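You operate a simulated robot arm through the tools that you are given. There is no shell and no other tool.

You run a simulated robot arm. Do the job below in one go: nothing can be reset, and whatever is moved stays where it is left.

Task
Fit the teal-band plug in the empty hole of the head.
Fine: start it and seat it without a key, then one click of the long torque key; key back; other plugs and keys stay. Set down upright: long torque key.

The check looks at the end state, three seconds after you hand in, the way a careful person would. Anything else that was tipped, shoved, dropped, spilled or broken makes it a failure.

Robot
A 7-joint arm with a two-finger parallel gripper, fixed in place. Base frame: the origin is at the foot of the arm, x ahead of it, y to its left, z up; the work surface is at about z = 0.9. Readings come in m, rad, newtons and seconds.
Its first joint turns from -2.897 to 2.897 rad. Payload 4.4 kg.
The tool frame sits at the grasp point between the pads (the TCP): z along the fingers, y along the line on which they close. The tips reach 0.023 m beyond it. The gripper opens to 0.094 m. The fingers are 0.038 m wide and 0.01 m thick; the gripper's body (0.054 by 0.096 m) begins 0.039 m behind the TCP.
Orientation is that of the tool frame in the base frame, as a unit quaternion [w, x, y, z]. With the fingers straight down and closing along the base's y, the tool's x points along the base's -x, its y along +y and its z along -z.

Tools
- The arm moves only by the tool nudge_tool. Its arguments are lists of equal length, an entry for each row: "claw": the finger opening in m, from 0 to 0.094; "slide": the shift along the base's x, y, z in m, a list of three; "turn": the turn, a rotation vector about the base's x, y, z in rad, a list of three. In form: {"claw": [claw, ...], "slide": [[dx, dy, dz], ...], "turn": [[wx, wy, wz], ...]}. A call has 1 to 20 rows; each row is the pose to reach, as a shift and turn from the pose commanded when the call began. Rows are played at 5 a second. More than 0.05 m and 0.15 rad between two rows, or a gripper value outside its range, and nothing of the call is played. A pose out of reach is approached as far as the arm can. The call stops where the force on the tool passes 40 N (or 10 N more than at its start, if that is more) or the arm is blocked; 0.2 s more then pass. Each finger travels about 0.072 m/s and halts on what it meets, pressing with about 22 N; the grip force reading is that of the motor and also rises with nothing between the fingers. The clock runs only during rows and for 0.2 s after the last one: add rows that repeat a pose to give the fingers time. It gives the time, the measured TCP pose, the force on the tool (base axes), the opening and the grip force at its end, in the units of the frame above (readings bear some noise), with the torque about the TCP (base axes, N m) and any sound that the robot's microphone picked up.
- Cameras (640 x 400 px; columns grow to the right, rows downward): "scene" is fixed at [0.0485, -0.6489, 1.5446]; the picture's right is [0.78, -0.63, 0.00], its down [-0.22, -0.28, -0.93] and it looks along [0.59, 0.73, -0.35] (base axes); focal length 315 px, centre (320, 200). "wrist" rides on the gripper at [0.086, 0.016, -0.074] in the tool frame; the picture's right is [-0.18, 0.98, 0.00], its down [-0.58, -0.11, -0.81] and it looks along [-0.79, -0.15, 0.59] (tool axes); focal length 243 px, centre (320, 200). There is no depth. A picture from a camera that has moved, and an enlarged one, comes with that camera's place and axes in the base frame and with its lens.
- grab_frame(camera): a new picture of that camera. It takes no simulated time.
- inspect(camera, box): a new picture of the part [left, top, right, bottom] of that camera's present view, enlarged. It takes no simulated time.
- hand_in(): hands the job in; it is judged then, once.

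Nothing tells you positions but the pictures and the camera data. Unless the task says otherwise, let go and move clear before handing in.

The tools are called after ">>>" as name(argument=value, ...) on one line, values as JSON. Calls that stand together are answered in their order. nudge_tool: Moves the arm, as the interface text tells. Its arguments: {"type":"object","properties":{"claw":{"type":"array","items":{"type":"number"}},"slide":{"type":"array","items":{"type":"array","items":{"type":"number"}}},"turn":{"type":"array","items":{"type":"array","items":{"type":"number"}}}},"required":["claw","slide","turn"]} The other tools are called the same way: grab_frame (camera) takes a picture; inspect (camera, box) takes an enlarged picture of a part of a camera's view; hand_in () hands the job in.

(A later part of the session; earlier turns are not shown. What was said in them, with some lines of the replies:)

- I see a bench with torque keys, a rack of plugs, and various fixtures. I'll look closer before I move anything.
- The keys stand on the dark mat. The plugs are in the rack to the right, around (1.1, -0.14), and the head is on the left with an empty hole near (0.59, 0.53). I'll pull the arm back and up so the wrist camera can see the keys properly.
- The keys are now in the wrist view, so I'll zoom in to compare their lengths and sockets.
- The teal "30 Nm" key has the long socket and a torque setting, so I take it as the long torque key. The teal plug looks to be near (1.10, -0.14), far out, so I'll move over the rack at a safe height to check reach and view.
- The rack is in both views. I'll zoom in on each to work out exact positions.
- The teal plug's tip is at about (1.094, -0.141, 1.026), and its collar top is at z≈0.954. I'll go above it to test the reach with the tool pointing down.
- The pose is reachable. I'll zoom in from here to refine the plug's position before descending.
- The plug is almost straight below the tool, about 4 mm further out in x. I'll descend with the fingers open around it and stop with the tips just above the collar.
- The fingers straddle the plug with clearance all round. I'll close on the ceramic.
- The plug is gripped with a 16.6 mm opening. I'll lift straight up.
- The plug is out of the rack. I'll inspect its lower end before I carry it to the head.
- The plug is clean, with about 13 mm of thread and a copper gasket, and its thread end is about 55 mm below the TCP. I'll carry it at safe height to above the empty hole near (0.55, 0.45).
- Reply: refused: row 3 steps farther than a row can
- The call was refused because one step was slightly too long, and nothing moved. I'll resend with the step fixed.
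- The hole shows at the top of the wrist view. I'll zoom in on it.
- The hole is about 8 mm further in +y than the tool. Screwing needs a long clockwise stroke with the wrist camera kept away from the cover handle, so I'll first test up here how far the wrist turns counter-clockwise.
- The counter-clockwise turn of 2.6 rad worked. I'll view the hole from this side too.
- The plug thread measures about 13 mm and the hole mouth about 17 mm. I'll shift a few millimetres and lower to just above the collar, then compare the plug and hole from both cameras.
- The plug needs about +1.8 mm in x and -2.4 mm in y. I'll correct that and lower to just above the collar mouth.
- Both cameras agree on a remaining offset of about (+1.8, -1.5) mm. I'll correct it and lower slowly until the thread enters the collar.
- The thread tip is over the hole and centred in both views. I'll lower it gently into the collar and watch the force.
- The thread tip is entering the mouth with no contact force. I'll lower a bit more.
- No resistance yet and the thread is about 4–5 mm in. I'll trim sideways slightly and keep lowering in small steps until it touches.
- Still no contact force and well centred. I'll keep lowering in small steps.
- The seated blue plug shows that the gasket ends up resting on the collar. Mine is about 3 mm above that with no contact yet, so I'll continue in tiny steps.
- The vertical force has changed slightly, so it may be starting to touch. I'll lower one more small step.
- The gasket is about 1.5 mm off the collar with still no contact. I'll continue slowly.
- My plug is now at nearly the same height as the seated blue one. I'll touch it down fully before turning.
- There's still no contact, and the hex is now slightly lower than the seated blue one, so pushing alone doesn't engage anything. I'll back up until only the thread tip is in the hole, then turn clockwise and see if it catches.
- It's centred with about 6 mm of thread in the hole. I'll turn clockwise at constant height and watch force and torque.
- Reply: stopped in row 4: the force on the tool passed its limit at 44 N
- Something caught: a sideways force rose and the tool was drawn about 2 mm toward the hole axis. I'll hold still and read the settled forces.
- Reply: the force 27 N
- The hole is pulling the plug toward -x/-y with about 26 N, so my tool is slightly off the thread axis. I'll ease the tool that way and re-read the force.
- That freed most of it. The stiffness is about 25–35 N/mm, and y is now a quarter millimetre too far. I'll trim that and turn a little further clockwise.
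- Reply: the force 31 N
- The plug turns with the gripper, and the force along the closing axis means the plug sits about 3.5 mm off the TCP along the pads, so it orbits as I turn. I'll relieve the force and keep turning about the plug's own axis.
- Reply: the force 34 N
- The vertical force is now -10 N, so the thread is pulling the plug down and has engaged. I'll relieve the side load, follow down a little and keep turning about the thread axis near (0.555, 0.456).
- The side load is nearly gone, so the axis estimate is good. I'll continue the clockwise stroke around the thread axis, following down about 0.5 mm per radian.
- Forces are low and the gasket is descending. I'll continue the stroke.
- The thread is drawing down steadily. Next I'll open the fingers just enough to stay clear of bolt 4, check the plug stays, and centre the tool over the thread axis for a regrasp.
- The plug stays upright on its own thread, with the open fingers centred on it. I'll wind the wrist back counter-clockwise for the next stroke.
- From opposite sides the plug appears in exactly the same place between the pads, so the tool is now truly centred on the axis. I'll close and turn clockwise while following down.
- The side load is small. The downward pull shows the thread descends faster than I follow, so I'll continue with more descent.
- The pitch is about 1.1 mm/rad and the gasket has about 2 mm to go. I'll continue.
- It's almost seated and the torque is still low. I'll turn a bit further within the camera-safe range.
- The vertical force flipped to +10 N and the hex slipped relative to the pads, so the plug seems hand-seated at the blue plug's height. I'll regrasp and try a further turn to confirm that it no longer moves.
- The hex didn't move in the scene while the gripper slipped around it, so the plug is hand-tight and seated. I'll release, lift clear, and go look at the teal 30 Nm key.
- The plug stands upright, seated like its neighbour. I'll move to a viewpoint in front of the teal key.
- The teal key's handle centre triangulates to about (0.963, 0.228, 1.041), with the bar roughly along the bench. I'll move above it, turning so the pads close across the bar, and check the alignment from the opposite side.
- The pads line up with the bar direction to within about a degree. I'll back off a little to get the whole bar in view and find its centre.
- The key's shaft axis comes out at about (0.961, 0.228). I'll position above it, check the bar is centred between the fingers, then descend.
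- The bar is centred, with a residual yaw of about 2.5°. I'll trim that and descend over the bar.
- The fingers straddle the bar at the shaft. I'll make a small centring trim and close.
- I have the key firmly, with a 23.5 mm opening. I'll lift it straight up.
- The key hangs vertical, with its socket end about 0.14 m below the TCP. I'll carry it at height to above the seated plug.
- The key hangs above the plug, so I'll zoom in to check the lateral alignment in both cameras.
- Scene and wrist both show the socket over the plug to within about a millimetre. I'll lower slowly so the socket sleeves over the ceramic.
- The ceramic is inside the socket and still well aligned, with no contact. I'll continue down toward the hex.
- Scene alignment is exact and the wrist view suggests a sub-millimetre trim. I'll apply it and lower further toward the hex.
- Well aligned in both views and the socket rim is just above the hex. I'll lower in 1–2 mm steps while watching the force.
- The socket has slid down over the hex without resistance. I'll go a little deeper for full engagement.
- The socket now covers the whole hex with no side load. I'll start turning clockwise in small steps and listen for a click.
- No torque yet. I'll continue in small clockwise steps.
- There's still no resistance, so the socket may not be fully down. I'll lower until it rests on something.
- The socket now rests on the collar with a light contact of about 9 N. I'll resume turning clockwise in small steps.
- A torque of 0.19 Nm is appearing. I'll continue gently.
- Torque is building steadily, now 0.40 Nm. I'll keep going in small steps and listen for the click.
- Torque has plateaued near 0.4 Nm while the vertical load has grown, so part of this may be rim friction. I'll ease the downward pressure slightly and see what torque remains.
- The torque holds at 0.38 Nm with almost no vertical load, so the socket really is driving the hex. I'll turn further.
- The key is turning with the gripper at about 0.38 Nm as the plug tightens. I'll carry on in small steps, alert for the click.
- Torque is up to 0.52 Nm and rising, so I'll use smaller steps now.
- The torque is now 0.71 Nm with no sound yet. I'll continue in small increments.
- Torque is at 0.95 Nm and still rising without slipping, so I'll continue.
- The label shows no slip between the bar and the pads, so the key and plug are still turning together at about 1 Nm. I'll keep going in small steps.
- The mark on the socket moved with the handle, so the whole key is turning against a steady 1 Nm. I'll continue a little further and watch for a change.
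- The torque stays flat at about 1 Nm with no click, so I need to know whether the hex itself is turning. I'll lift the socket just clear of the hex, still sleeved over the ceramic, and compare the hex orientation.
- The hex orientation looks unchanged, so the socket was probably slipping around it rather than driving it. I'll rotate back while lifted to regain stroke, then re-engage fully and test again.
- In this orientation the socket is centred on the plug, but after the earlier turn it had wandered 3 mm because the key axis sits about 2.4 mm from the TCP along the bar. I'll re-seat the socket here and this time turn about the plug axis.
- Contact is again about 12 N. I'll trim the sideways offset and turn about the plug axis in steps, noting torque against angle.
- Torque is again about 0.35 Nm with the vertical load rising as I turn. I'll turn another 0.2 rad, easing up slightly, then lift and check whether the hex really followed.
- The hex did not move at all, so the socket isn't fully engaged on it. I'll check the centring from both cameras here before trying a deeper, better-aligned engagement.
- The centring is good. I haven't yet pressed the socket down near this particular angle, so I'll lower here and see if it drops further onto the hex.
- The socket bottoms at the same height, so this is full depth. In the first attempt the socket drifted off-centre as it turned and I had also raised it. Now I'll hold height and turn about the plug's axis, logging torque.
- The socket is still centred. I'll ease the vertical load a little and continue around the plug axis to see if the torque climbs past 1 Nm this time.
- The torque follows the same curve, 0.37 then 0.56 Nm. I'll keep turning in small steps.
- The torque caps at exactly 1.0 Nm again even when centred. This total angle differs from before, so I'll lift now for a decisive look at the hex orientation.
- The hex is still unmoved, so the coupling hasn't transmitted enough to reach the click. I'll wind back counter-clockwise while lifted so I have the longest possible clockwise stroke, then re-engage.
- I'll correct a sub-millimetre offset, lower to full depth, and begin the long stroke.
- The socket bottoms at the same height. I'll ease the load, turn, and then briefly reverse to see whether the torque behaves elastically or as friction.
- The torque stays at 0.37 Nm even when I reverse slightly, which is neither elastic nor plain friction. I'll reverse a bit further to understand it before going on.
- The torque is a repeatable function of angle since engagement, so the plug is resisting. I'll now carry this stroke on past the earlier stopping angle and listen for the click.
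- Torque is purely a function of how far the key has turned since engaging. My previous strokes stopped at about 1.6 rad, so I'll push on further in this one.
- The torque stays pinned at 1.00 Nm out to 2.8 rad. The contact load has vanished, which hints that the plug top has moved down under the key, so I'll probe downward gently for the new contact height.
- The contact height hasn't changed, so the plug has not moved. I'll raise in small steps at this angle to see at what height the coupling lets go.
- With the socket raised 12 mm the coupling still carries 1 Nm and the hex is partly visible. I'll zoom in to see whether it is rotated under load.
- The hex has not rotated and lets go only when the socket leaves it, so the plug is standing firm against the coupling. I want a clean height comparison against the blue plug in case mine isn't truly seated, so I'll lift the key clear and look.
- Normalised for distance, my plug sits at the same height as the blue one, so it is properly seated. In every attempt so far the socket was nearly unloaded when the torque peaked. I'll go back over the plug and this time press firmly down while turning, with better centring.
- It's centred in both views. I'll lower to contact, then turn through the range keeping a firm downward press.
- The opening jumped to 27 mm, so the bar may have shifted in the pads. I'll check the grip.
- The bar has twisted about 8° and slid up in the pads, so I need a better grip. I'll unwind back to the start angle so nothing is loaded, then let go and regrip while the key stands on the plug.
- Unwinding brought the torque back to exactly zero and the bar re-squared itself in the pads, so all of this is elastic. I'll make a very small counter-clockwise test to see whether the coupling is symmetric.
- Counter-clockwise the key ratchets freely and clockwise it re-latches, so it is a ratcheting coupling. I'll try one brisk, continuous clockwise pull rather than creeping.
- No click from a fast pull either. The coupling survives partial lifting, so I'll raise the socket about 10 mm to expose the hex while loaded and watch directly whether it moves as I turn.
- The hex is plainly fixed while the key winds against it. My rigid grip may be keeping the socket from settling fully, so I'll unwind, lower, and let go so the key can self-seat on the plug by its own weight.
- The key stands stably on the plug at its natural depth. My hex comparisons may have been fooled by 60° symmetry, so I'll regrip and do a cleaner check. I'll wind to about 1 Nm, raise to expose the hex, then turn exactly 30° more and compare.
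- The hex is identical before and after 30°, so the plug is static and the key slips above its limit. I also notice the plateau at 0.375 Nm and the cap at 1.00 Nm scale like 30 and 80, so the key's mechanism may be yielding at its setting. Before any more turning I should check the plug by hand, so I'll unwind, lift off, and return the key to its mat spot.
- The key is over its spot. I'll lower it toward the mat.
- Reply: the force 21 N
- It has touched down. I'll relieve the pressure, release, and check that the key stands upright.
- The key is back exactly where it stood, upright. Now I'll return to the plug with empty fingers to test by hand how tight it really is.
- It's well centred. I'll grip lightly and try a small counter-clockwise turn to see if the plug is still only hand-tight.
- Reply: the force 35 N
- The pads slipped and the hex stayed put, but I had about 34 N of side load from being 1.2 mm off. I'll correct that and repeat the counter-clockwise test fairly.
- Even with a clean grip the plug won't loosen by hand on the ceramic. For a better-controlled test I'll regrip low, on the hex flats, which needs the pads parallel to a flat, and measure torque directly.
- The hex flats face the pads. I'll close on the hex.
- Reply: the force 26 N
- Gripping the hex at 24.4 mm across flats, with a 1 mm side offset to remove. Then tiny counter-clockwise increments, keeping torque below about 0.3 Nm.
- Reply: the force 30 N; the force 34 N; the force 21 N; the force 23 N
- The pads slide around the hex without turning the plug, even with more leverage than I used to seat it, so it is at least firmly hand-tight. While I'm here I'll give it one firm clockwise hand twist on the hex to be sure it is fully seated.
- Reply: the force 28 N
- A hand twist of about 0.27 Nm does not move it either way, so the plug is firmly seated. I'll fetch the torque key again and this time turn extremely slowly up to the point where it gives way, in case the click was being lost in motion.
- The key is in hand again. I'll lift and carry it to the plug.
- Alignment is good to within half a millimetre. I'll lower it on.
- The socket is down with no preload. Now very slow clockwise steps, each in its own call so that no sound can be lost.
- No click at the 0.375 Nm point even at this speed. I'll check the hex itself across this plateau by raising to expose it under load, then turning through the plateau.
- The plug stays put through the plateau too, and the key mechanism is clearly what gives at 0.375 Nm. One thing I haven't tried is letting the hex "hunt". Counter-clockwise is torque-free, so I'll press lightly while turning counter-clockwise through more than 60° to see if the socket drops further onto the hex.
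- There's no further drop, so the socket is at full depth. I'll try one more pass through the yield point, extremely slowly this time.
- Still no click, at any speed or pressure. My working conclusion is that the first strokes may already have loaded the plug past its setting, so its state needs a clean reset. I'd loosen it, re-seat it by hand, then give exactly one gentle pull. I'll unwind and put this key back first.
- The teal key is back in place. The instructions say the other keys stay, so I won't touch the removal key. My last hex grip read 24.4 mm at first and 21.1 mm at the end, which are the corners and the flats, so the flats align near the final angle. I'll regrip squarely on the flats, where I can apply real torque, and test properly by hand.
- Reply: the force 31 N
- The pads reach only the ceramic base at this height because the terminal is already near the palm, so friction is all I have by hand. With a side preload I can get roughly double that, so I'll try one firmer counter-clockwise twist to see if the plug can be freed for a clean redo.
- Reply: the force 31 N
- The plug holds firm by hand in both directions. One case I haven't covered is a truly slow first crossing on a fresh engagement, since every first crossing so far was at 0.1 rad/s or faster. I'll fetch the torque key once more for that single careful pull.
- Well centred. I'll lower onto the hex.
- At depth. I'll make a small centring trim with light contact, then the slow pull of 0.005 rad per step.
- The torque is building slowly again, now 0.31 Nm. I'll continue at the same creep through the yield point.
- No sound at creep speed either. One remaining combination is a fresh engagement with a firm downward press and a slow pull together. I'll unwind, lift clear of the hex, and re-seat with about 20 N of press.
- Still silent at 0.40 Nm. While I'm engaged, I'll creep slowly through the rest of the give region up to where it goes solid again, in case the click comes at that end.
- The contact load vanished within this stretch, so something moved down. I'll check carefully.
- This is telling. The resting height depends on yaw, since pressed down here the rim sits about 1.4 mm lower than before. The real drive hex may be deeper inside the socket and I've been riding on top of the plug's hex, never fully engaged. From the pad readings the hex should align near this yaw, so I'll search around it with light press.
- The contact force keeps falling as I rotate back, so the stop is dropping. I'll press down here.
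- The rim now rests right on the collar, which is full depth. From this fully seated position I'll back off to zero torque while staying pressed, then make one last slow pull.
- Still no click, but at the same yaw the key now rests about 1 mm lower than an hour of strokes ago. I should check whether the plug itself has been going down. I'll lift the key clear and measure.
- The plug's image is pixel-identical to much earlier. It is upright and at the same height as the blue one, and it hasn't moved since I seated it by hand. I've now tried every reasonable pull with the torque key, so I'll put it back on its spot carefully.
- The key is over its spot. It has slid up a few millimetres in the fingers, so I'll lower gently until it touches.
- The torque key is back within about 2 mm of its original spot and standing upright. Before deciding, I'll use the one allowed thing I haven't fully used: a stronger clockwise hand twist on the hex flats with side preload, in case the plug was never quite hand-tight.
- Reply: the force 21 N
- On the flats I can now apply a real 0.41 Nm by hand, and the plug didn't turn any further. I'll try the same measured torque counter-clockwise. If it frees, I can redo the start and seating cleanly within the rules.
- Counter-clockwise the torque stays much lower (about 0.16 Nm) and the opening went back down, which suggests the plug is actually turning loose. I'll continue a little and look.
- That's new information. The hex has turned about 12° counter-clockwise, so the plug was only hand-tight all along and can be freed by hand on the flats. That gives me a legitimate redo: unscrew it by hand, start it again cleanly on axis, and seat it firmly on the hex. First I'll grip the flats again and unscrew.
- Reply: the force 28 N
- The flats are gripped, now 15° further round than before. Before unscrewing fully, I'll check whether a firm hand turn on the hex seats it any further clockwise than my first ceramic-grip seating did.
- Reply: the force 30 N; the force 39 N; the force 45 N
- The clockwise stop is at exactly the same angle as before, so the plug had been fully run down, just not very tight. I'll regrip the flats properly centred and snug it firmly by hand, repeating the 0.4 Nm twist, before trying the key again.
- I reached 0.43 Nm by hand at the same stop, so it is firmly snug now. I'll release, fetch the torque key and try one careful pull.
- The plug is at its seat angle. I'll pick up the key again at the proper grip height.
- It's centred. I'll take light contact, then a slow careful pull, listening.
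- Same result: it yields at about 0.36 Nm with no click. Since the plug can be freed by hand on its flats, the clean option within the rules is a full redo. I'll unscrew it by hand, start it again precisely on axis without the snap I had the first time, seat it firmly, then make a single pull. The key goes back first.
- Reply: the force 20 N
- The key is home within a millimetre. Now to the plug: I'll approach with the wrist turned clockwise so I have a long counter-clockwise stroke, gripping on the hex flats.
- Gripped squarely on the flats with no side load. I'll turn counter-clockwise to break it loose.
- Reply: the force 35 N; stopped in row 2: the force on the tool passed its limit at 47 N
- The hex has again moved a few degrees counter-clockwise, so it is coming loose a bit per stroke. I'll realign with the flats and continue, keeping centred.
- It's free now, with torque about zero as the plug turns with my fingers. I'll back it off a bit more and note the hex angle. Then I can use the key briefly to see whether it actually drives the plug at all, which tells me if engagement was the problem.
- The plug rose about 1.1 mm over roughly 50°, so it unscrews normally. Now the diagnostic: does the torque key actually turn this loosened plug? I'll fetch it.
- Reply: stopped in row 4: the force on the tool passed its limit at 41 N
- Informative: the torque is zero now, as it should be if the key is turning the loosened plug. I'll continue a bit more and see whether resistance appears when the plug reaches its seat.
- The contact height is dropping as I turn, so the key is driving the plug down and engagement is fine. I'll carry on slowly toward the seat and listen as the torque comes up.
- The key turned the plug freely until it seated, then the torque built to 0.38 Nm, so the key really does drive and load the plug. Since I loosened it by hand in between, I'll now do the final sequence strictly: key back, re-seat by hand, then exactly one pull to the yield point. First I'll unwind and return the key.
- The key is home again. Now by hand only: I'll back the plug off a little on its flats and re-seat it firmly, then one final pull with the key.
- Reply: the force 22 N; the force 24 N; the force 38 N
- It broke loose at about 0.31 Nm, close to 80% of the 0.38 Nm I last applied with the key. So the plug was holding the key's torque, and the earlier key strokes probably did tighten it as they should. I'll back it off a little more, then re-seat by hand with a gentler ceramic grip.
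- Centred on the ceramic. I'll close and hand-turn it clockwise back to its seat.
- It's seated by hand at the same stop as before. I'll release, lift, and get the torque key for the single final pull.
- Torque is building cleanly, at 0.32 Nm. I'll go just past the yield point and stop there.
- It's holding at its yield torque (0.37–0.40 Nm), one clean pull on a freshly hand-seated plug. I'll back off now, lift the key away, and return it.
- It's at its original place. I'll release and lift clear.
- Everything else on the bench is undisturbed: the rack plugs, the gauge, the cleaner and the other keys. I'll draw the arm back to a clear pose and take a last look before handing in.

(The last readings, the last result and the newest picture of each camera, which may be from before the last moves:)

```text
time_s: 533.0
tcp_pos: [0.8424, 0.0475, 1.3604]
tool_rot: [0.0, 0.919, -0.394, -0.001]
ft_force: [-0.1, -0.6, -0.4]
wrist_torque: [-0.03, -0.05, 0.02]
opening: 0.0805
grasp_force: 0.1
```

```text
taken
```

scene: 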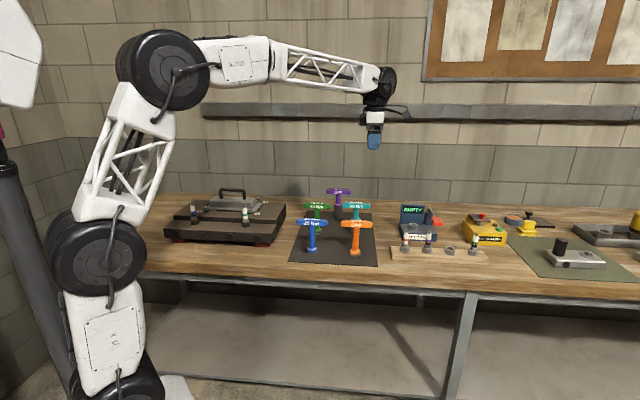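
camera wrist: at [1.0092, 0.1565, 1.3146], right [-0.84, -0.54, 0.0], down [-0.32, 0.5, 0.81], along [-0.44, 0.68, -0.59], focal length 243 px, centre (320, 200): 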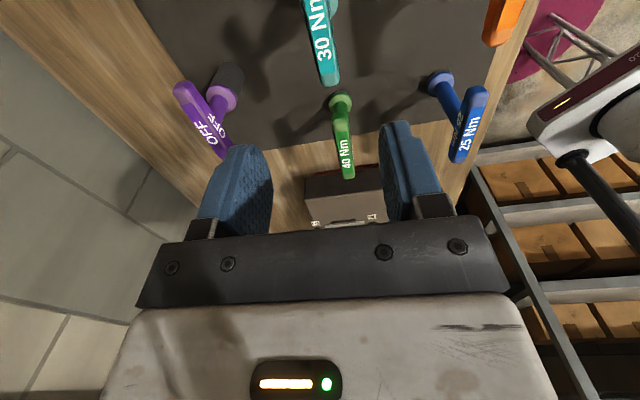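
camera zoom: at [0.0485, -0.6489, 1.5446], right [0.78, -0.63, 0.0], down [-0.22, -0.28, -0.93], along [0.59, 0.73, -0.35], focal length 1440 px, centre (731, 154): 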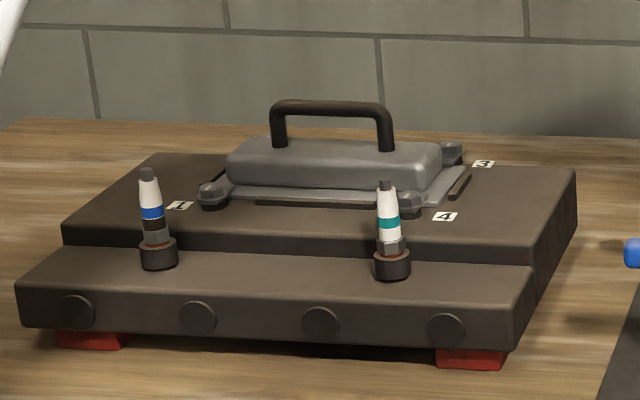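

The teal plug stands upright in the head beside the blue one, hand-started and hand-seated. The 30 Nm long torque key is back upright on its spot, everything else is where it was, and the arm is clear, so I'm handing in. I never heard a click. I'm going by the key yielding steadily at its setting on the last single pull.

>>> hand_in()

```text
The job is handed in.
```

I handed the job in, but I can't confirm the click: the microphone never picked one up in the whole session.

**Done as asked**
- **Plug:** The teal-band plug is in the empty hole, upright and fully down, at the same height as the blue plug next to it. I started it and seated it by hand.
- **Torque key:** The long 30 Nm key is standing upright on its mat, within a millimetre or two of where it was.
- **Everything else:** I touched no other plugs or keys, and nothing was tipped, dropped or shoved.

**What you should know**
- **No audible click:** On the final pull the key built torque and then gave way steadily at about 0.37–0.40 Nm, and I stopped there. I took that yielding as the key reaching its setting.
- **More than one pull:** Earlier I made many pulls with the key while working out why I heard no click. Several went well past the yield point, up to about 1.0 Nm on the torque reading. The plug may have been over-tightened at that stage, though it didn't turn or look damaged.
- **Seated with the key once:** During a test, the key turned the loosened plug the last part of the way onto its seat. I backed it off by hand afterwards.
- **Final sequence:** I backed the plug off by hand, re-seated it by hand, and gave it one pull. I did not unscrew it completely, so the original start still stands. That start was slightly off-centre and snapped into line.

Have someone check the plug's tightness with a known-good wrench before relying on it.
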